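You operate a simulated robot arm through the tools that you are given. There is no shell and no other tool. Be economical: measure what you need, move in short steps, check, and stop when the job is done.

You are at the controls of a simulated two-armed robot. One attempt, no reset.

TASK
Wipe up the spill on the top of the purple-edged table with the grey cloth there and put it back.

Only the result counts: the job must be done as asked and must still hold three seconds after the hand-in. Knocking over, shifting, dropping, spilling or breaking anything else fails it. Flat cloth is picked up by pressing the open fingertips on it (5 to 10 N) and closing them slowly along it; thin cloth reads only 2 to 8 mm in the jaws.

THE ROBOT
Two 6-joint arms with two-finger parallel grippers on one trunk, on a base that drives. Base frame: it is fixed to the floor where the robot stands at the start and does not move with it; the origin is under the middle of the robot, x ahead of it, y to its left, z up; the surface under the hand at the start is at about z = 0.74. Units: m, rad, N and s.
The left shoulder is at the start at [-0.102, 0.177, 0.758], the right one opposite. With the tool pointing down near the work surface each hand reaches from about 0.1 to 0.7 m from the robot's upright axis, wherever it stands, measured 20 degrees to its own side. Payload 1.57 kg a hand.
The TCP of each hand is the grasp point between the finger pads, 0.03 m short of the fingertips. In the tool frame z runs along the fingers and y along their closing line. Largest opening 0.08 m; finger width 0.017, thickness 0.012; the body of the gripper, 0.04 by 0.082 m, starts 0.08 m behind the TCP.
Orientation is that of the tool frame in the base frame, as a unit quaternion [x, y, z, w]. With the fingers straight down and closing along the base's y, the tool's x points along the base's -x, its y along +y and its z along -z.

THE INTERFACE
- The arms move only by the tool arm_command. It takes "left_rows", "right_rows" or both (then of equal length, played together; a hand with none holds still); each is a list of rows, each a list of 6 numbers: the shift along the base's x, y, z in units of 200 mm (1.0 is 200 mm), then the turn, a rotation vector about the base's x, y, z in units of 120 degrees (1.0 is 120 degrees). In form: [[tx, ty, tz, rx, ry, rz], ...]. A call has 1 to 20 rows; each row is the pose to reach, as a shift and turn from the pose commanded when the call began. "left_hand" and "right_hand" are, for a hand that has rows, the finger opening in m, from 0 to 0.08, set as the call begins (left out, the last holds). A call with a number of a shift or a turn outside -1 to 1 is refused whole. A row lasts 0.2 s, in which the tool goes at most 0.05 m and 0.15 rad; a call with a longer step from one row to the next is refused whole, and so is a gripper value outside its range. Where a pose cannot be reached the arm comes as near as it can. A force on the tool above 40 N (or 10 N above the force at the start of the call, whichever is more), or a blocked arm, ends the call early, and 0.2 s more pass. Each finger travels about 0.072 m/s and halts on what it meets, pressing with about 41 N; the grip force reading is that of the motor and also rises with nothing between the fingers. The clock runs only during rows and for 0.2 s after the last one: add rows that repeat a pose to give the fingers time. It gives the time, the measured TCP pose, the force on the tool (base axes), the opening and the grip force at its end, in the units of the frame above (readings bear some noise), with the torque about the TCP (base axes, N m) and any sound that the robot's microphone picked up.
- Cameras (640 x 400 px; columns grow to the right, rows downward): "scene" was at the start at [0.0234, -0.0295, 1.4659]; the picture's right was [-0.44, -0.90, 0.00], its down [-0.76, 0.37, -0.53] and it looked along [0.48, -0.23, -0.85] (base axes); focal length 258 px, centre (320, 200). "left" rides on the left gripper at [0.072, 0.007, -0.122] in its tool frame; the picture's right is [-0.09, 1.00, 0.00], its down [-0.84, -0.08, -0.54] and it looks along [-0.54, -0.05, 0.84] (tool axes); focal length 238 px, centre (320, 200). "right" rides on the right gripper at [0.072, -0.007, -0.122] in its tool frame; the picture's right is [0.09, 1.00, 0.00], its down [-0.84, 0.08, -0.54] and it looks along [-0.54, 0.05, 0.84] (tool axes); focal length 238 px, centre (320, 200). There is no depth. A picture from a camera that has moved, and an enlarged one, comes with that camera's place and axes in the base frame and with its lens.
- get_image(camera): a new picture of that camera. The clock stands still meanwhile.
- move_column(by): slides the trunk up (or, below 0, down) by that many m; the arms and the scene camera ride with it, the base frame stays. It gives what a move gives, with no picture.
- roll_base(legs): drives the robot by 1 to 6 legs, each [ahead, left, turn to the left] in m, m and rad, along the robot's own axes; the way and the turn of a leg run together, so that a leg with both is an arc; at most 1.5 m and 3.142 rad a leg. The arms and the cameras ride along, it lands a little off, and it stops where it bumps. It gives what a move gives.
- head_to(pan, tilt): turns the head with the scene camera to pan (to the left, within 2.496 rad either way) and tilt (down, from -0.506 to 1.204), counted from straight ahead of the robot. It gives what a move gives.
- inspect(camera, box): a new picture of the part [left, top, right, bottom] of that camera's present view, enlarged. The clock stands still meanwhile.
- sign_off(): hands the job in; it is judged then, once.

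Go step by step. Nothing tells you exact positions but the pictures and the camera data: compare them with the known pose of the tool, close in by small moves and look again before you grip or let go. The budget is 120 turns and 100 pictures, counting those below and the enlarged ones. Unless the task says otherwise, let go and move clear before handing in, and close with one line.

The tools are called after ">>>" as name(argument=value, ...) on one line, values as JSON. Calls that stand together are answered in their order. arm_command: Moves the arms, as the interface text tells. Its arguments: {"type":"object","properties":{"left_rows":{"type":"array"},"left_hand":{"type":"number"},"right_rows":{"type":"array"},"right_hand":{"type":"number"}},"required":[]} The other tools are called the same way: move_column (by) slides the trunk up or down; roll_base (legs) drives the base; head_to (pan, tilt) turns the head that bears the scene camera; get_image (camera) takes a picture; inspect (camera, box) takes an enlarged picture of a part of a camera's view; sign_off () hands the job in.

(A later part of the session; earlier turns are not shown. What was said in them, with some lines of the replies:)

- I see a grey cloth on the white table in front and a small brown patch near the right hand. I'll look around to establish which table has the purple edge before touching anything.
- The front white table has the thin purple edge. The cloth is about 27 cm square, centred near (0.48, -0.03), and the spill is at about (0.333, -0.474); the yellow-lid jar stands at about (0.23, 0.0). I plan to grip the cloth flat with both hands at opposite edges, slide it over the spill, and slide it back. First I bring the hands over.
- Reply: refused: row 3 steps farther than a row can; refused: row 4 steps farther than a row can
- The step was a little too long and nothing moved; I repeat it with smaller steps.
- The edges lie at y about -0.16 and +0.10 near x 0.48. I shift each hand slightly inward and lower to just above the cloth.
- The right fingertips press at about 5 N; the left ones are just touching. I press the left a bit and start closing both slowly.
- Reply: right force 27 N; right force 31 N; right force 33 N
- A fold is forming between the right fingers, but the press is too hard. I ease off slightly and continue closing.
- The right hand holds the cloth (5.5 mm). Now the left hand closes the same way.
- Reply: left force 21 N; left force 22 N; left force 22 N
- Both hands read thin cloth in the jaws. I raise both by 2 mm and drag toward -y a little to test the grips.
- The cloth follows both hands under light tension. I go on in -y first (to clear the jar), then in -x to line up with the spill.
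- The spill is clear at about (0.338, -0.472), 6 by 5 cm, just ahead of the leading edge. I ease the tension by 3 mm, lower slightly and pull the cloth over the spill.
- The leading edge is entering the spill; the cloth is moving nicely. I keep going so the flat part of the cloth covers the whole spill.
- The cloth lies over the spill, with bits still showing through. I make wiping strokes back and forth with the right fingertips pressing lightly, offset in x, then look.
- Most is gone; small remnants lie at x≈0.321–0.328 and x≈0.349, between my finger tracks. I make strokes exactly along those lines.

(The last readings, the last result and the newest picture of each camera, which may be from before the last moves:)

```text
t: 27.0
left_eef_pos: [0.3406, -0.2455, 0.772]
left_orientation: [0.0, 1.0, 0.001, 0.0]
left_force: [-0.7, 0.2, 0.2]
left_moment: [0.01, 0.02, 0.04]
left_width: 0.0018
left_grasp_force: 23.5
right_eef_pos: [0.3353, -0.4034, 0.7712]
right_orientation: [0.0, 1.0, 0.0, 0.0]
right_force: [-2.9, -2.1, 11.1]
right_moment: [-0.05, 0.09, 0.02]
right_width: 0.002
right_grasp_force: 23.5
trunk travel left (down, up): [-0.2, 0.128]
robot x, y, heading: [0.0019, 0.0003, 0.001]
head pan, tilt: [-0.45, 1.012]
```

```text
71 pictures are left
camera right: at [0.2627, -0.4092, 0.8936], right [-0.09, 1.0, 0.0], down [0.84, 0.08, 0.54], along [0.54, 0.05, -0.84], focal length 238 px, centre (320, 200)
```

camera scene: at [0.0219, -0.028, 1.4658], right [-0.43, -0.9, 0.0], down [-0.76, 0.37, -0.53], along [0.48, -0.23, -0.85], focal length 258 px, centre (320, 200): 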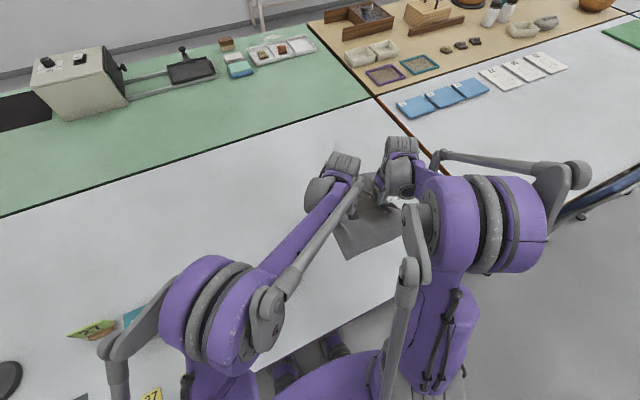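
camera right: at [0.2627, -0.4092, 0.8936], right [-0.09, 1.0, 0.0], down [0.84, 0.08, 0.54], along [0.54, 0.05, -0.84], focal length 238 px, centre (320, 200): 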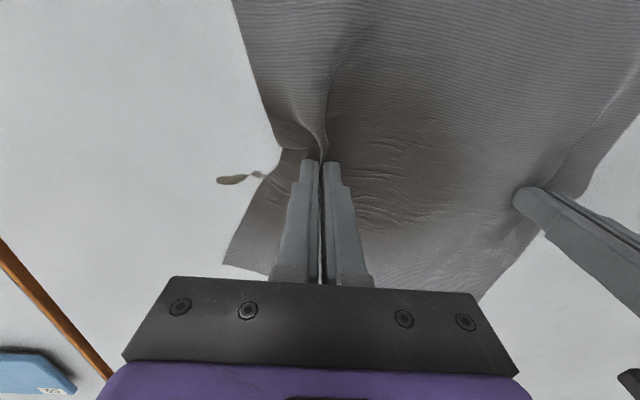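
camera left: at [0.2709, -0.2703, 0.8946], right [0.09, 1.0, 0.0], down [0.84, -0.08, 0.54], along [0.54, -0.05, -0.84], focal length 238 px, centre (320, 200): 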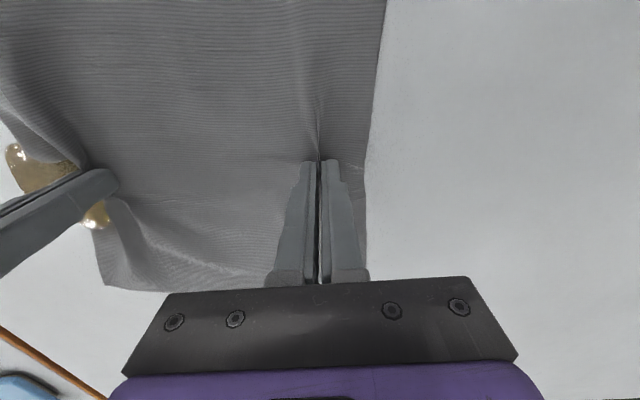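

Only one small smear remains, around (0.347, -0.465). I make several strokes along it with slightly more pressure.

>>> arm_command(left_rows=[[0.03, -0.1, 0, 0, 0, 0], [0.03, -0.2, 0, 0, 0, 0], [0.03, -0.3, 0, 0, 0, 0], [0.03, -0.4, 0, 0, 0, 0], [0.03, -0.5, 0, 0, 0, 0], [0.05, -0.5, 0, 0, 0, 0], [0.05, -0.4, 0, 0, 0, 0], [0.05, -0.3, 0, 0, 0, 0], [0.05, -0.2, 0, 0, 0, 0], [0.1, -0.2, 0, 0, 0, 0], [0.1, -0.3, 0, 0, 0, 0], [0.1, -0.4, 0, 0, 0, 0], [0.02, -0.4, 0, 0, 0, 0], [0.02, -0.33, 0, 0, 0, 0], [0.1, -0.33, 0, 0, 0, 0], [0.1, -0.27, 0, 0, 0, 0], [0.02, -0.27, 0, 0, 0, 0], [0.02, -0.2, 0, 0, 0, 0], [0.02, -0.1, 0, 0, 0, 0], [0, 0, 0, 0, 0, 0]], right_rows=[[0.03, -0.1, -0.001, 0, 0, 0], [0.03, -0.2, -0.003, 0, 0, 0], [0.03, -0.3, -0.003, 0, 0, 0], [0.03, -0.4, -0.003, 0, 0, 0], [0.03, -0.5, -0.003, 0, 0, 0], [0.05, -0.5, -0.003, 0, 0, 0], [0.05, -0.4, -0.003, 0, 0, 0], [0.05, -0.3, -0.003, 0, 0, 0], [0.05, -0.2, -0.003, 0, 0, 0], [0.1, -0.2, -0.003, 0, 0, 0], [0.1, -0.3, -0.003, 0, 0, 0], [0.1, -0.4, -0.003, 0, 0, 0], [0.02, -0.4, -0.003, 0, 0, 0], [0.02, -0.33, -0.003, 0, 0, 0], [0.1, -0.33, -0.003, 0, 0, 0], [0.1, -0.27, -0.003, 0, 0, 0], [0.02, -0.27, -0.003, 0, 0, 0], [0.02, -0.2, -0.003, 0, 0, 0], [0.02, -0.1, -0.001, 0, 0, 0], [0, 0, 0, 0, 0, 0]])

>>> get_image(camera="right")

```text
t: 31.2
left_eef_pos: [0.3403, -0.2447, 0.7728]
left_orientation: [0.0, 1.0, 0.0, 0.0]
left_force: [-0.7, -1.7, 0.0]
left_moment: [-0.03, -0.04, 0.01]
left_width: 0.0019
left_grasp_force: 23.6
right_eef_pos: [0.3345, -0.4023, 0.7713]
right_orientation: [0.0, 1.0, -0.001, 0.0]
right_force: [0.3, 0.1, 12.0]
right_moment: [-0.02, 0.0, 0.01]
right_width: 0.0014
right_grasp_force: 23.2
trunk travel left (down, up): [-0.2, 0.128]
robot x, y, heading: [0.003, -0.0023, 0.0]
head pan, tilt: [-0.45, 1.012]
```

```text
70 pictures are left
camera right: at [0.2618, -0.4104, 0.8936], right [-0.09, 1.0, 0.0], down [0.84, 0.08, 0.54], along [0.54, 0.05, -0.84], focal length 238 px, centre (320, 200)
```

right: 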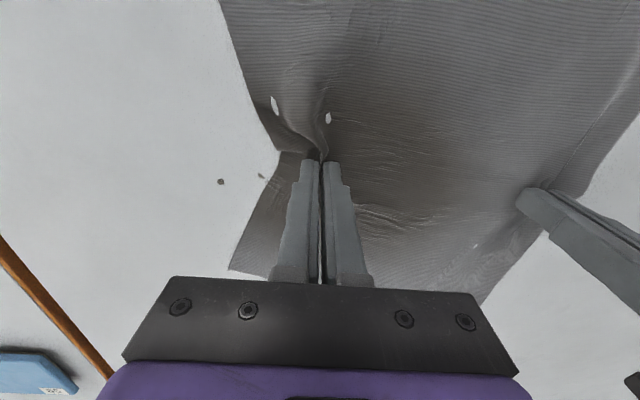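

Two tiny specks remain, at about (0.350, -0.475) and (0.344, -0.449). I scrub crosswise over those.

>>> arm_command(left_rows=[[0.05, -0.1, 0, 0, 0, 0], [0.05, -0.2, 0, 0, 0, 0], [0.0, -0.23, 0, 0, 0, 0], [0.06, -0.23, 0, 0, 0, 0], [0.13, -0.23, 0, 0, 0, 0], [0.13, -0.34, 0, 0, 0, 0], [0.07, -0.34, 0, 0, 0, 0], [0.0, -0.34, 0, 0, 0, 0], [0.0, -0.37, 0, 0, 0, 0], [0.07, -0.37, 0, 0, 0, 0], [0.14, -0.37, 0, 0, 0, 0], [0.14, -0.4, 0, 0, 0, 0], [0.07, -0.4, 0, 0, 0, 0], [0.0, -0.4, 0, 0, 0, 0], [0.08, -0.48, 0, 0, 0, 0], [0.08, -0.38, 0, 0, 0, 0], [0.08, -0.28, 0, 0, 0, 0], [0.05, -0.18, 0, 0, 0, 0], [0.03, -0.05, 0, 0, 0, 0], [0, 0.05, 0, 0, 0, 0]], right_rows=[[0.05, -0.1, -0.001, 0, 0, 0], [0.05, -0.2, -0.003, 0, 0, 0], [0.0, -0.23, -0.003, 0, 0, 0], [0.06, -0.23, -0.003, 0, 0, 0], [0.13, -0.23, -0.003, 0, 0, 0], [0.13, -0.34, -0.003, 0, 0, 0], [0.07, -0.34, -0.003, 0, 0, 0], [0.0, -0.34, -0.003, 0, 0, 0], [0.0, -0.37, -0.003, 0, 0, 0], [0.07, -0.37, -0.003, 0, 0, 0], [0.14, -0.37, -0.003, 0, 0, 0], [0.14, -0.4, -0.003, 0, 0, 0], [0.07, -0.4, -0.003, 0, 0, 0], [0.0, -0.4, -0.003, 0, 0, 0], [0.08, -0.48, -0.003, 0, 0, 0], [0.08, -0.38, -0.003, 0, 0, 0], [0.08, -0.28, -0.003, 0, 0, 0], [0.05, -0.18, -0.003, 0, 0, 0], [0.03, -0.05, -0.001, 0, 0, 0], [0, 0.05, 0, 0, 0, 0]])

>>> get_image(camera="right")

```text
t: 35.4
left_eef_pos: [0.3427, -0.2357, 0.7709]
left_orientation: [-0.001, 1.0, 0.001, 0.001]
left_force: [0.5, -0.9, 0.1]
left_moment: [0.0, 0.01, 0.0]
left_width: 0.0018
left_grasp_force: 23.5
right_eef_pos: [0.3339, -0.3935, 0.7715]
right_orientation: [0.0, 1.0, 0.0, 0.0]
right_force: [0.1, 1.8, 1.1]
right_moment: [-0.02, 0.01, -0.02]
right_width: 0.0018
right_grasp_force: 23.6
trunk travel left (down, up): [-0.2, 0.128]
robot x, y, heading: [-0.0017, -0.0011, 0.001]
head pan, tilt: [-0.45, 1.012]
```

```text
69 pictures are left
camera right: at [0.2618, -0.3998, 0.8941], right [-0.09, 1.0, 0.0], down [0.84, 0.08, 0.54], along [0.54, 0.05, -0.84], focal length 238 px, centre (320, 200)
```

right: 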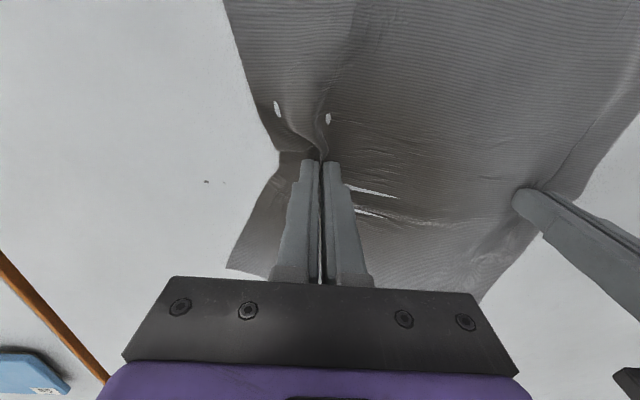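

Just a speck or two near (0.352, -0.476) and (0.351, -0.463). One more small scrub there.

>>> arm_command(left_rows=[[0.05, -0.1, 0, 0, 0, 0], [0.09, -0.22, 0, 0, 0, 0], [0.09, -0.34, 0, 0, 0, 0], [0.09, -0.46, 0, 0, 0, 0], [0.11, -0.46, 0, 0, 0, 0], [0.11, -0.34, 0, 0, 0, 0], [0.04, -0.34, 0, 0, 0, 0], [0.15, -0.36, 0, 0, 0, 0], [0.04, -0.38, 0, 0, 0, 0], [0.15, -0.4, 0, 0, 0, 0], [0.04, -0.42, 0, 0, 0, 0], [0.15, -0.44, 0, 0, 0, 0], [0.08, -0.5, 0, 0, 0, 0], [0.08, -0.4, 0, 0, 0, 0], [0.09, -0.3, 0, 0, 0, 0], [0.05, -0.18, 0, 0, 0, 0], [0.03, -0.05, 0, 0, 0, 0], [0, 0.05, 0, 0, 0, 0]], right_rows=[[0.05, -0.1, -0.003, 0, 0, 0], [0.09, -0.22, -0.004, 0, 0, 0], [0.09, -0.34, -0.004, 0, 0, 0], [0.09, -0.46, -0.004, 0, 0, 0], [0.11, -0.46, -0.004, 0, 0, 0], [0.11, -0.34, -0.004, 0, 0, 0], [0.04, -0.34, -0.004, 0, 0, 0], [0.15, -0.36, -0.004, 0, 0, 0], [0.04, -0.38, -0.004, 0, 0, 0], [0.15, -0.4, -0.004, 0, 0, 0], [0.04, -0.42, -0.004, 0, 0, 0], [0.15, -0.44, -0.004, 0, 0, 0], [0.08, -0.5, -0.004, 0, 0, 0], [0.08, -0.4, -0.004, 0, 0, 0], [0.09, -0.3, -0.004, 0, 0, 0], [0.05, -0.18, -0.002, 0, 0, 0], [0.03, -0.05, 0, 0, 0, 0], [0, 0.05, 0.004, 0, 0, 0]])

>>> get_image(camera="right")

>>> get_image(camera="left")

```text
t: 39.2
left_eef_pos: [0.3429, -0.2232, 0.7725]
left_orientation: [0.0, 1.0, -0.001, 0.0]
left_force: [-0.5, -4.9, 0.0]
left_moment: [-0.14, 0.01, -0.01]
left_width: 0.0018
left_grasp_force: 23.4
right_eef_pos: [0.3341, -0.384, 0.773]
right_orientation: [0.001, 1.0, 0.0, 0.0]
right_force: [-0.1, 4.6, -1.0]
right_moment: [0.11, -0.02, 0.02]
right_width: 0.0015
right_grasp_force: 23.4
trunk travel left (down, up): [-0.2, 0.128]
robot x, y, heading: [-0.0019, -0.0028, 0.002]
head pan, tilt: [-0.45, 1.012]
```

```text
68 pictures are left
camera right: at [0.2616, -0.3909, 0.8956], right [-0.09, 1.0, 0.0], down [0.84, 0.08, 0.54], along [0.54, 0.05, -0.84], focal length 238 px, centre (320, 200)
```

right: 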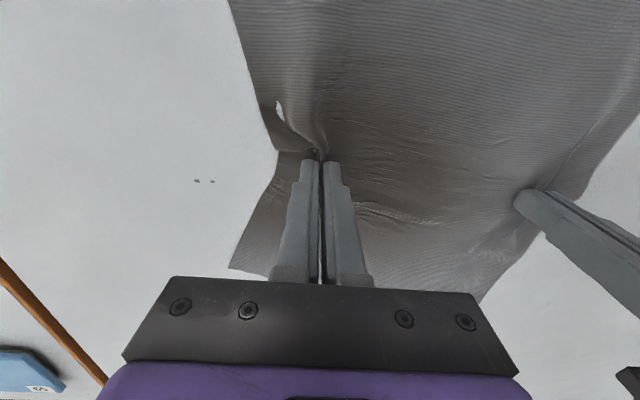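

```text
67 pictures are left
camera left: at [0.2721, -0.2169, 0.8947], right [0.09, 1.0, 0.0], down [0.84, -0.08, 0.54], along [0.54, -0.05, -0.84], focal length 238 px, centre (320, 200)
```

left: 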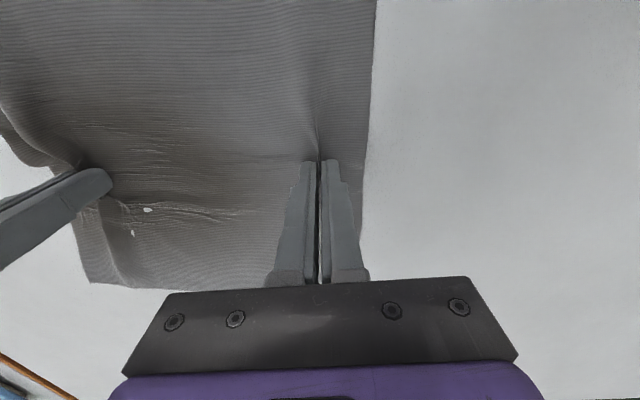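

Two faint specks are left; I zoom to see whether they're still spill.

>>> inspect(camera="right", box=[150, 140, 278, 220])

```text
5.00 times, centred on (214, 180) of right
camera zoom: at [0.2616, -0.3909, 0.8956], right [-0.09, 1.0, 0.0], down [0.84, 0.08, 0.54], along [0.54, 0.05, -0.84], focal length 1192 px, centre (850, 300)
```

zoom: 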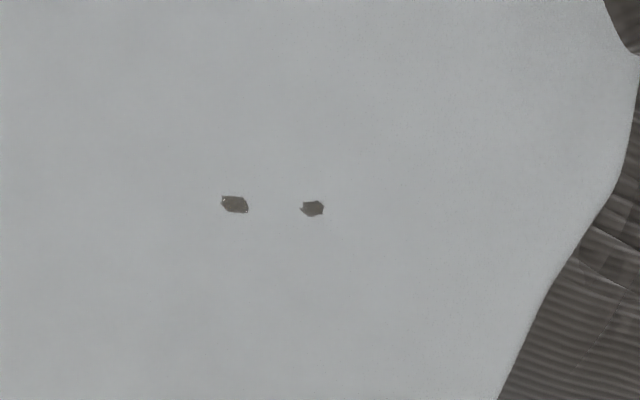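

They are 2–3 mm remnants. I go to that spot and check the actual pressing force there.

>>> arm_command(left_rows=[[0.03, -0.1, 0, 0, 0, 0], [0.06, -0.2, 0, 0, 0, 0], [0.09, -0.3, 0, 0, 0, 0], [0.09, -0.39, 0, 0, 0, 0], [0.09, -0.42, 0, 0, 0, 0]], right_rows=[[0.03, -0.1, -0.004, 0, 0, 0], [0.06, -0.2, -0.006, 0, 0, 0], [0.09, -0.3, -0.008, 0, 0, 0], [0.09, -0.39, -0.008, 0, 0, 0], [0.09, -0.42, -0.008, 0, 0, 0]])

```text
t: 40.4
left_eef_pos: [0.3592, -0.3086, 0.7735]
left_orientation: [0.0, 1.0, -0.001, -0.001]
left_force: [-0.1, -2.3, 0.1]
left_moment: [-0.06, -0.01, 0.0]
left_width: 0.0014
left_grasp_force: 23.4
right_eef_pos: [0.3536, -0.4674, 0.7697]
right_orientation: [-0.001, 1.0, 0.001, 0.0]
right_force: [0.4, 7.5, 14.6]
right_moment: [0.25, -0.04, 0.01]
right_width: 0.0018
right_grasp_force: 23.3
trunk travel left (down, up): [-0.2, 0.128]
robot x, y, heading: [-0.0007, -0.0023, -0.003]
head pan, tilt: [-0.45, 1.012]
```

Pressing 15 N right on the spot. I scrub with small strokes here, then a long stroke, and back off to look.

>>> arm_command(left_rows=[[0, -0.08, 0, 0, 0, 0], [0.02, 0, 0, 0, 0, 0], [0.02, 0.06, 0, 0, 0, 0], [-0.02, 0.0, 0, 0, 0, 0], [-0.02, -0.08, 0, 0, 0, 0], [-0.04, 0, 0, 0, 0, 0], [-0.04, 0.06, 0, 0, 0, 0], [0.04, 0.0, 0, 0, 0, 0], [0.04, -0.08, 0, 0, 0, 0], [0, -0.18, 0, 0, 0, 0], [0, -0.28, 0, 0, 0, 0], [0, -0.38, 0, 0, 0, 0], [0.03, -0.28, 0, 0, 0, 0], [0.03, -0.18, 0, 0, 0, 0], [0, -0.08, 0, 0, 0, 0], [0, 0.05, 0, 0, 0, 0], [0, 0.15, 0, 0, 0, 0], [-0.05, 0.25, 0, 0, 0, 0], [-0.09, 0.35, 0, 0, 0, 0], [-0.09, 0.42, 0, 0, 0, 0]], right_rows=[[0, -0.08, 0, 0, 0, 0], [0.02, 0, 0, 0, 0, 0], [0.02, 0.06, 0, 0, 0, 0], [-0.02, 0.0, 0, 0, 0, 0], [-0.02, -0.08, 0, 0, 0, 0], [-0.04, 0, 0, 0, 0, 0], [-0.04, 0.06, 0, 0, 0, 0], [0.04, 0.0, 0, 0, 0, 0], [0.04, -0.08, 0, 0, 0, 0], [0, -0.18, 0, 0, 0, 0], [0, -0.28, 0, 0, 0, 0], [0, -0.38, 0, 0, 0, 0], [0.03, -0.28, 0, 0, 0, 0], [0.03, -0.18, 0, 0, 0, 0], [0, -0.08, 0, 0, 0, 0], [0, 0.05, 0, 0, 0, 0], [0, 0.15, 0, 0, 0, 0], [-0.05, 0.25, 0.002, 0, 0, 0], [-0.09, 0.35, 0.004, 0, 0, 0], [-0.09, 0.42, 0.008, 0, 0, 0]])

>>> get_image(camera="right")

>>> inspect(camera="right", box=[150, 140, 278, 220])

```text
t: 44.6
left_eef_pos: [0.3424, -0.2241, 0.7709]
left_orientation: [0.0, 1.0, 0.0, 0.0]
left_force: [0.2, -2.0, -0.2]
left_moment: [-0.05, -0.04, -0.02]
left_width: 0.0016
left_grasp_force: 23.6
right_eef_pos: [0.3345, -0.3818, 0.7733]
right_orientation: [0.001, 1.0, 0.001, -0.001]
right_force: [0.2, 1.7, -0.4]
right_moment: [0.05, 0.01, -0.02]
right_width: 0.0021
right_grasp_force: 23.9
trunk travel left (down, up): [-0.2, 0.128]
robot x, y, heading: [-0.0015, 0.0031, -0.003]
head pan, tilt: [-0.45, 1.012]
```

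```text
65 pictures are left
camera right: at [0.2624, -0.3894, 0.8946], right [-0.09, 1.0, 0.0], down [0.84, 0.08, 0.54], along [0.54, 0.05, -0.84], focal length 238 px, centre (320, 200)
```

right: 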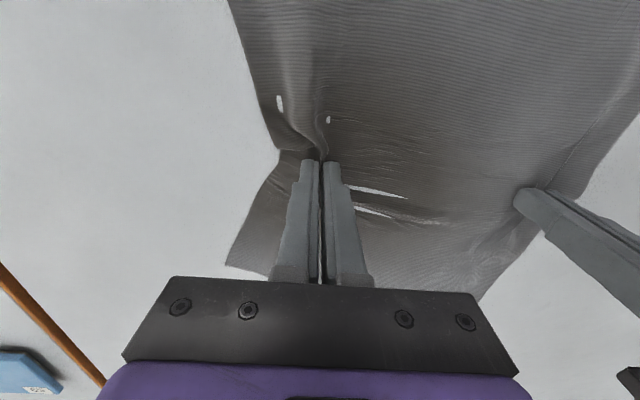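

```text
5.00 times, centred on (214, 180) of right
camera zoom: at [0.2624, -0.3894, 0.8946], right [-0.09, 1.0, 0.0], down [0.84, 0.08, 0.54], along [0.54, 0.05, -0.84], focal length 1192 px, centre (850, 300)
```

zoom: 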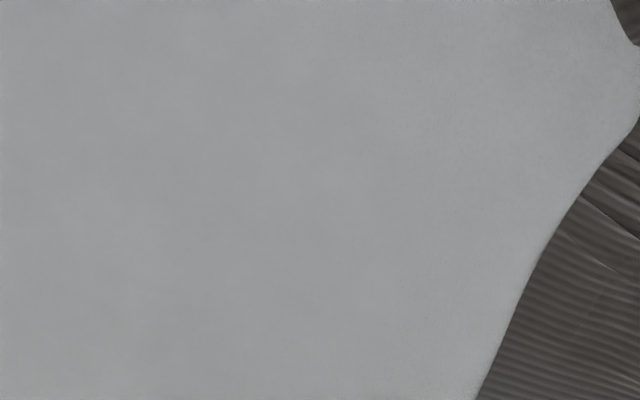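

The spill area looks clean. Now I bring the cloth back along the same way: +x first, then +y, to the original grip positions.

>>> arm_command(left_rows=[[0.14, 0.05, 0, 0, 0, 0], [0.28, 0.1, 0, 0, 0, 0], [0.42, 0.18, 0, 0, 0, 0], [0.56, 0.26, 0, 0, 0, 0], [0.7, 0.36, 0, 0, 0, 0], [0.7, 0.48, 0, 0, 0, 0], [0.7, 0.6, 0, 0, 0, 0]], right_rows=[[0.14, 0.05, 0, 0, 0, 0], [0.28, 0.1, 0, 0, 0, 0], [0.42, 0.18, 0, 0, 0, 0], [0.56, 0.26, 0, 0, 0, 0], [0.7, 0.36, 0, 0, 0, 0], [0.7, 0.48, 0, 0, 0, 0], [0.7, 0.6, 0, 0, 0, 0]])

>>> arm_command(left_rows=[[0, 0.13, 0, 0, 0, 0], [0, 0.26, 0, 0, 0, 0], [0, 0.39, 0, 0, 0, 0], [0, 0.52, 0, 0, 0, 0], [0, 0.65, 0, 0, 0, 0], [0, 0.77, 0, 0, 0, 0]], right_rows=[[0, 0.13, 0, 0, 0, 0], [0, 0.26, 0, 0, 0, 0], [0, 0.39, 0, 0, 0, 0], [0, 0.52, 0, 0, 0, 0], [0, 0.65, 0, 0, 0, 0], [0, 0.77, 0, 0, 0, 0]])

>>> get_image(camera="scene")

>>> get_image(camera="right")

>>> get_image(camera="left")

```text
t: 46.2
left_eef_pos: [0.4808, -0.1056, 0.7737]
left_orientation: [0.0, 1.0, 0.0, 0.001]
left_force: [-0.2, -1.2, 0.6]
left_moment: [-0.04, -0.02, 0.01]
left_width: 0.0018
left_grasp_force: 22.9
right_eef_pos: [0.476, -0.264, 0.7704]
right_orientation: [0.0, 1.0, 0.0, 0.0]
right_force: [0.2, -1.7, 14.3]
right_moment: [-0.08, -0.03, 0.03]
right_width: 0.0017
right_grasp_force: 23.6
trunk travel left (down, up): [-0.2, 0.128]
robot x, y, heading: [0.0005, -0.0005, 0.002]
head pan, tilt: [-0.45, 1.012]
```

```text
t: 47.6
left_eef_pos: [0.4815, 0.0481, 0.7722]
left_orientation: [0.0, 1.0, -0.001, 0.0]
left_force: [0.3, -1.0, 0.0]
left_moment: [0.01, 0.04, 0.01]
left_width: 0.0017
left_grasp_force: 23.3
right_eef_pos: [0.4744, -0.1087, 0.7717]
right_orientation: [0.0, 1.0, 0.0, 0.0]
right_force: [-0.5, 0.0, 2.2]
right_moment: [0.02, 0.0, 0.01]
right_width: 0.0018
right_grasp_force: 23.7
trunk travel left (down, up): [-0.2, 0.128]
robot x, y, heading: [-0.0003, 0.0017, 0.003]
head pan, tilt: [-0.45, 1.012]
```

```text
63 pictures are left
camera scene: at [0.0232, -0.0288, 1.466], right [-0.44, -0.9, 0.0], down [-0.76, 0.37, -0.53], along [0.48, -0.23, -0.85], focal length 258 px, centre (320, 200)
```

scene: 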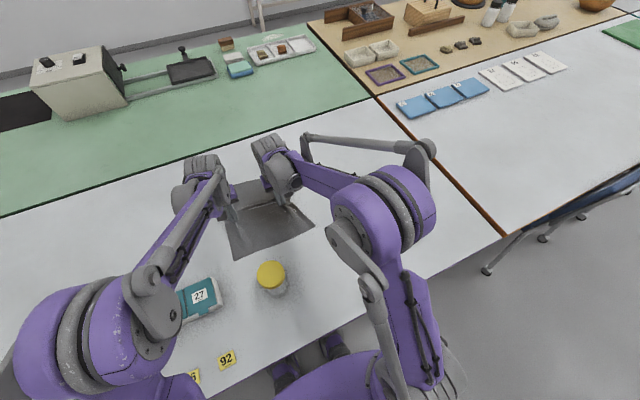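

```text
62 pictures are left
camera right: at [0.4023, -0.1151, 0.894], right [-0.09, 1.0, 0.0], down [0.84, 0.08, 0.54], along [0.54, 0.05, -0.84], focal length 238 px, centre (320, 200)
```

right: 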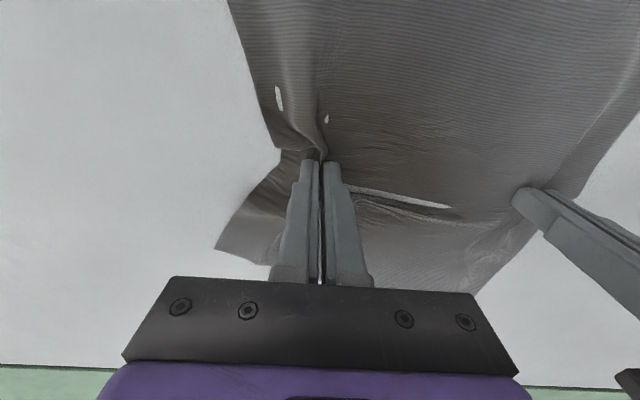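

```text
61 pictures are left
camera left: at [0.4109, 0.0551, 0.8945], right [0.09, 1.0, 0.0], down [0.84, -0.08, 0.54], along [0.54, -0.05, -0.84], focal length 238 px, centre (320, 200)
```

left: 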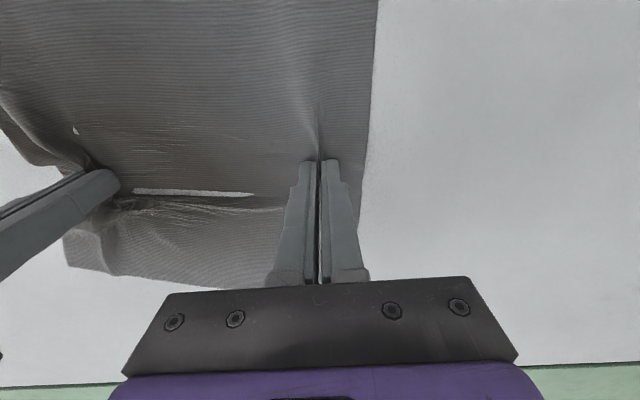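

The cloth is back in place with the jar undisturbed. I pull the hands slightly apart to smooth it, then open slowly so the folds spread.

>>> arm_command(left_rows=[[0, 0.01, 0, 0, 0, 0], [0, 0.02, 0, 0, 0, 0], [0, 0.02, -0.005, 0, 0, 0]], right_rows=[[0, -0.01, 0, 0, 0, 0], [0, -0.02, 0, 0, 0, 0], [0, -0.02, 0, 0, 0, 0]])

>>> arm_command(left_rows=[[0, 0, 0, 0, 0, 0]], right_rows=[[0, 0, 0, 0, 0, 0]], left_hand=0.012, right_hand=0.012)

>>> arm_command(left_rows=[[0, 0, 0, 0, 0, 0]], right_rows=[[0, 0, 0, 0, 0, 0]], left_hand=0.024, right_hand=0.024)

>>> arm_command(left_rows=[[0, 0, 0, 0, 0, 0], [0, 0, 0, 0, 0, 0]], right_rows=[[0, 0, 0, 0, 0, 0], [0, 0, 0, 0, 0, 0]], left_hand=0.04, right_hand=0.04)

>>> get_image(camera="right")

>>> get_image(camera="left")

```text
t: 48.4
left_eef_pos: [0.4815, 0.0522, 0.7709]
left_orientation: [0.0, 1.0, -0.001, 0.0]
left_force: [-0.2, -11.9, 1.0]
left_moment: [-0.37, 0.01, 0.01]
left_width: 0.0017
left_grasp_force: 23.7
right_eef_pos: [0.4761, -0.1129, 0.7725]
right_orientation: [0.0, 1.0, 0.001, 0.001]
right_force: [0.1, 12.7, 0.6]
right_moment: [0.37, 0.0, 0.02]
right_width: 0.0021
right_grasp_force: 23.0
trunk travel left (down, up): [-0.2, 0.128]
robot x, y, heading: [-0.0016, 0.0007, 0.001]
head pan, tilt: [-0.45, 1.012]
```

```text
t: 48.8
left_eef_pos: [0.482, 0.0532, 0.7703]
left_orientation: [0.0, 1.0, 0.001, 0.0]
left_force: [-0.1, 0.5, 0.6]
left_moment: [0.03, -0.01, 0.03]
left_width: 0.0121
left_grasp_force: 0.1
right_eef_pos: [0.4748, -0.1136, 0.7725]
right_orientation: [0.0, 1.0, 0.0, 0.0]
right_force: [0.1, 0.8, 0.5]
right_moment: [-0.03, 0.02, 0.02]
right_width: 0.012
right_grasp_force: 0.0
trunk travel left (down, up): [-0.2, 0.128]
robot x, y, heading: [0.003, 0.0003, 0.005]
head pan, tilt: [-0.45, 1.012]
```

```text
t: 49.2
left_eef_pos: [0.4809, 0.0532, 0.7724]
left_orientation: [-0.001, 1.0, 0.0, 0.0]
left_force: [0.8, -0.5, 0.4]
left_moment: [0.0, 0.0, 0.02]
left_width: 0.0241
left_grasp_force: 0.0
right_eef_pos: [0.4757, -0.1142, 0.7723]
right_orientation: [0.0, 1.0, 0.0, 0.0]
right_force: [0.4, 0.9, 0.4]
right_moment: [-0.01, -0.01, -0.02]
right_width: 0.024
right_grasp_force: 0.0
trunk travel left (down, up): [-0.2, 0.128]
robot x, y, heading: [-0.0023, -0.003, 0.001]
head pan, tilt: [-0.45, 1.012]
```

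```text
t: 49.8
left_eef_pos: [0.4826, 0.0526, 0.7718]
left_orientation: [-0.001, 1.0, 0.0, 0.001]
left_force: [-0.7, 0.5, 0.3]
left_moment: [0.0, -0.02, 0.0]
left_width: 0.0399
left_grasp_force: 0.2
right_eef_pos: [0.4743, -0.1131, 0.7722]
right_orientation: [0.0, 1.0, 0.0, -0.001]
right_force: [0.8, -0.3, 0.3]
right_moment: [0.02, 0.04, -0.03]
right_width: 0.0398
right_grasp_force: 0.1
trunk travel left (down, up): [-0.2, 0.128]
robot x, y, heading: [0.0001, 0.0002, -0.002]
head pan, tilt: [-0.45, 1.012]
```

```text
60 pictures are left
camera right: at [0.4026, -0.1205, 0.8946], right [-0.09, 1.0, 0.0], down [0.84, 0.08, 0.54], along [0.54, 0.05, -0.84], focal length 238 px, centre (320, 200)
```

right: 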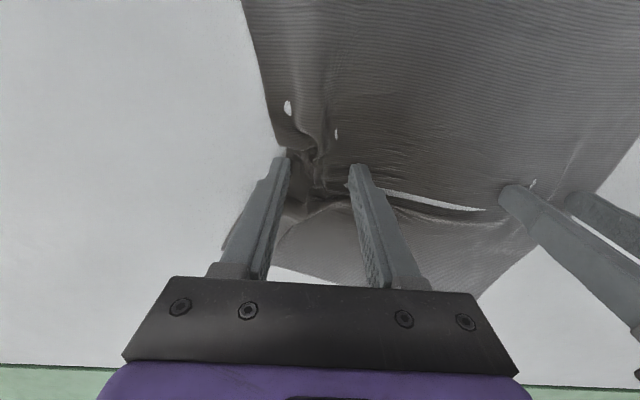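

```text
59 pictures are left
camera left: at [0.4108, 0.0594, 0.8938], right [0.09, 1.0, 0.0], down [0.84, -0.08, 0.54], along [0.54, -0.05, -0.84], focal length 238 px, centre (320, 200)
```

left: 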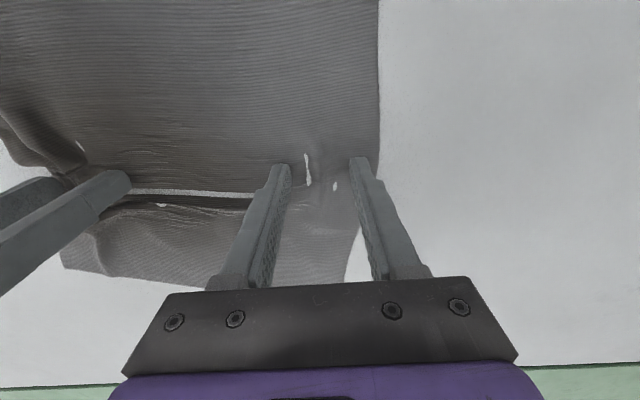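

Released. I lift both hands straight up gently and check the cloth and the wiped area.

>>> arm_command(left_rows=[[0, 0, 0.03, 0, 0, 0], [0, 0, 0.1, 0, 0, 0], [0, 0, 0.2, 0, 0, 0], [0, 0, 0.35, 0, 0, 0], [0, 0, 0.5, 0, 0, 0], [0, 0, 0.6, 0, 0, 0]], right_rows=[[0, 0, 0.03, 0, 0, 0], [0, 0, 0.1, 0, 0, 0], [0, 0, 0.2, 0, 0, 0], [0, 0, 0.35, 0, 0, 0], [0, 0, 0.5, 0, 0, 0], [0, 0, 0.6, 0, 0, 0]])

>>> get_image(camera="right")

>>> get_image(camera="left")

>>> inspect(camera="scene", box=[180, 120, 500, 320])

```text
t: 51.2
left_eef_pos: [0.483, 0.0525, 0.8931]
left_orientation: [0.0, 1.0, 0.0, 0.0]
left_force: [0.3, -0.3, 0.8]
left_moment: [0.02, 0.01, -0.02]
left_width: 0.04
left_grasp_force: 0.1
right_eef_pos: [0.4763, -0.1121, 0.8942]
right_orientation: [0.0, 1.0, -0.001, -0.001]
right_force: [1.2, 0.6, 0.1]
right_moment: [-0.01, 0.02, 0.01]
right_width: 0.0399
right_grasp_force: 0.1
trunk travel left (down, up): [-0.2, 0.128]
robot x, y, heading: [-0.001, 0.0015, -0.001]
head pan, tilt: [-0.45, 1.012]
```

```text
58 pictures are left
camera right: at [0.4034, -0.1194, 1.0163], right [-0.09, 1.0, 0.0], down [0.84, 0.08, 0.54], along [0.54, 0.05, -0.84], focal length 238 px, centre (320, 200)
```

right: 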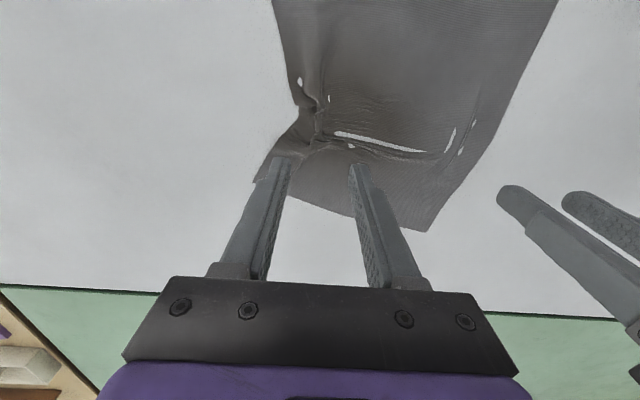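

```text
57 pictures are left
camera left: at [0.412, 0.0594, 1.0147], right [0.09, 1.0, 0.0], down [0.84, -0.08, 0.54], along [0.54, -0.05, -0.84], focal length 238 px, centre (320, 200)
```

left: 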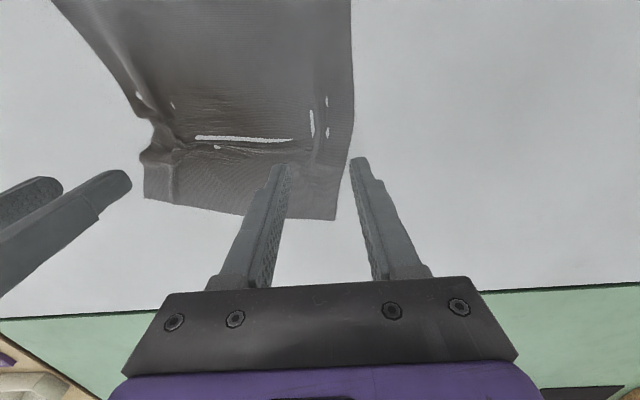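

```text
2.00 times, centred on (340, 220) of scene
camera zoom: at [0.0231, -0.0295, 1.466], right [-0.44, -0.9, 0.0], down [-0.76, 0.37, -0.53], along [0.48, -0.23, -0.85], focal length 516 px, centre (280, 160)
```

zoom: 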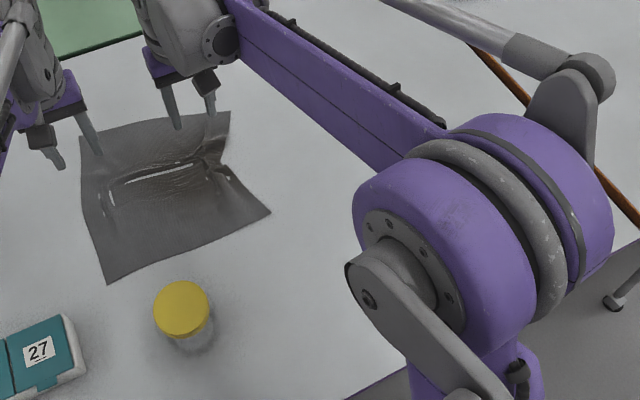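

The cloth lies spread on its original place (corners within ~2 cm). I retract both arms to view the wiped spot and the cloth unobstructed.

>>> arm_command(left_rows=[[0, 0.15, 0.1, 0, 0, 0], [0, 0.3, 0.15, 0, 0, 0], [0, 0.45, 0.15, 0, 0, 0], [0, 0.6, 0.15, 0, 0, 0], [0, 0.75, 0.15, 0, 0, 0]], right_rows=[[-0.1, -0.16, 0, 0, 0, 0], [-0.2, -0.32, 0, 0, 0, 0], [-0.3, -0.48, 0, 0, 0, 0], [-0.4, -0.64, 0, 0, 0, 0], [-0.5, -0.8, 0, 0, 0, 0]])

>>> arm_command(right_rows=[[-0.15, -0.1, 0, 0, 0, 0], [-0.3, -0.2, 0, 0, 0, 0], [-0.45, -0.3, 0, 0, 0, 0], [-0.6, -0.4, 0, 0, 0, 0]])

>>> get_image(camera="right")

>>> inspect(camera="scene", box=[180, 120, 500, 320])

```text
t: 52.4
left_eef_pos: [0.4821, 0.2042, 0.9226]
left_orientation: [0.0, 1.0, 0.0, 0.0]
left_force: [-0.8, -0.5, 1.1]
left_moment: [-0.01, 0.01, -0.03]
left_width: 0.0399
left_grasp_force: 0.1
right_eef_pos: [0.375, -0.2728, 0.892]
right_orientation: [-0.001, 1.0, 0.001, 0.0]
right_force: [0.1, 0.9, -0.7]
right_moment: [-0.02, -0.01, 0.05]
right_width: 0.0399
right_grasp_force: 0.0
trunk travel left (down, up): [-0.2, 0.128]
robot x, y, heading: [0.0018, 0.0016, -0.002]
head pan, tilt: [-0.45, 1.012]
```

```text
t: 53.4
left_eef_pos: [0.4828, 0.2041, 0.9222]
left_orientation: [0.0, 1.0, 0.0, 0.0]
left_force: [-0.5, 0.0, 0.3]
left_moment: [-0.01, 0.0, 0.0]
left_width: 0.0401
left_grasp_force: 0.0
right_eef_pos: [0.2543, -0.3546, 0.8909]
right_orientation: [0.0, 1.0, 0.0, 0.0]
right_force: [-0.3, 0.4, 0.4]
right_moment: [0.01, -0.02, 0.01]
right_width: 0.04
right_grasp_force: 0.2
trunk travel left (down, up): [-0.2, 0.128]
robot x, y, heading: [-0.0028, 0.0013, 0.009]
head pan, tilt: [-0.45, 1.012]
```

```text
55 pictures are left
camera right: at [0.1808, -0.3608, 1.0134], right [-0.09, 1.0, 0.0], down [0.84, 0.08, 0.54], along [0.54, 0.05, -0.84], focal length 238 px, centre (320, 200)
```

right: 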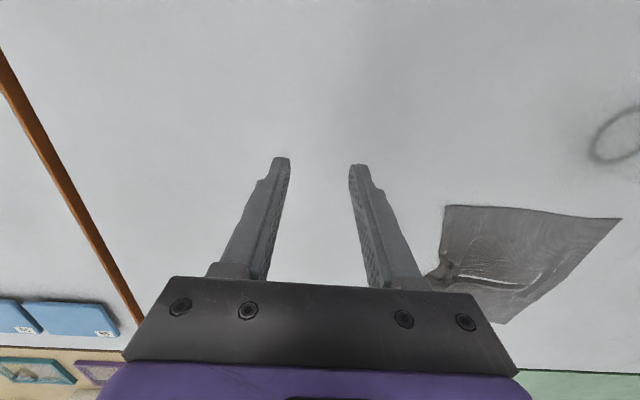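

```text
2.00 times, centred on (340, 220) of scene
camera zoom: at [0.0228, -0.0295, 1.466], right [-0.44, -0.9, 0.0], down [-0.76, 0.37, -0.53], along [0.48, -0.23, -0.85], focal length 516 px, centre (280, 160)
```

zoom: 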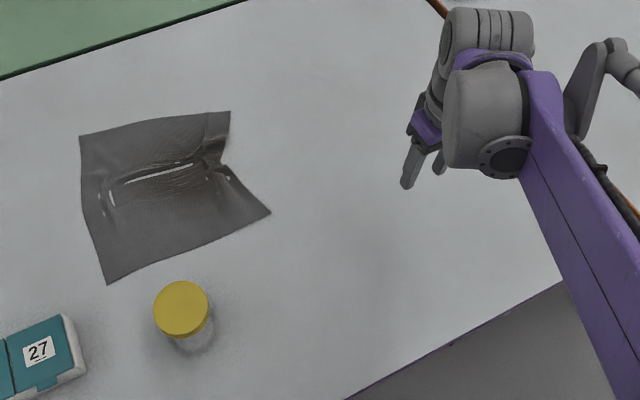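

The table looks clear; one enlarged check of the spill place.

>>> inspect(camera="right", box=[130, 120, 290, 220])

```text
4.00 times, centred on (210, 170) of right
camera zoom: at [0.1808, -0.3608, 1.0134], right [-0.09, 1.0, 0.0], down [0.84, 0.08, 0.54], along [0.54, 0.05, -0.84], focal length 953 px, centre (760, 320)
```

zoom: 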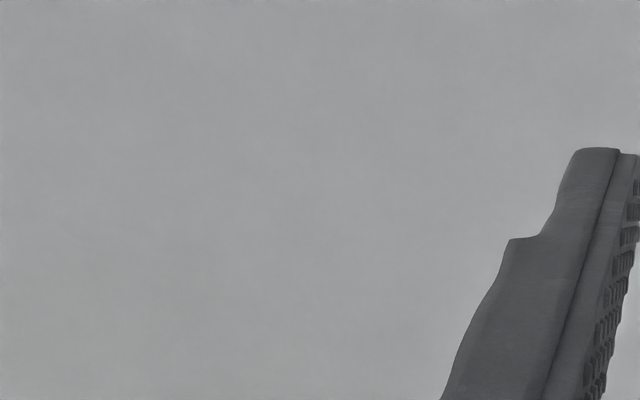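

The spill place is clean, the cloth is back on its original spot, and both hands are clear, so I hand in.

>>> sign_off()

```text
The job is handed in.
```

I wiped up the spill on the purple-edged table, and an enlarged picture shows no trace left. The grey cloth is back on its original spot, slightly wrinkled, with its corners within about 2 cm of where they started. Nothing else I could see on the table was disturbed.
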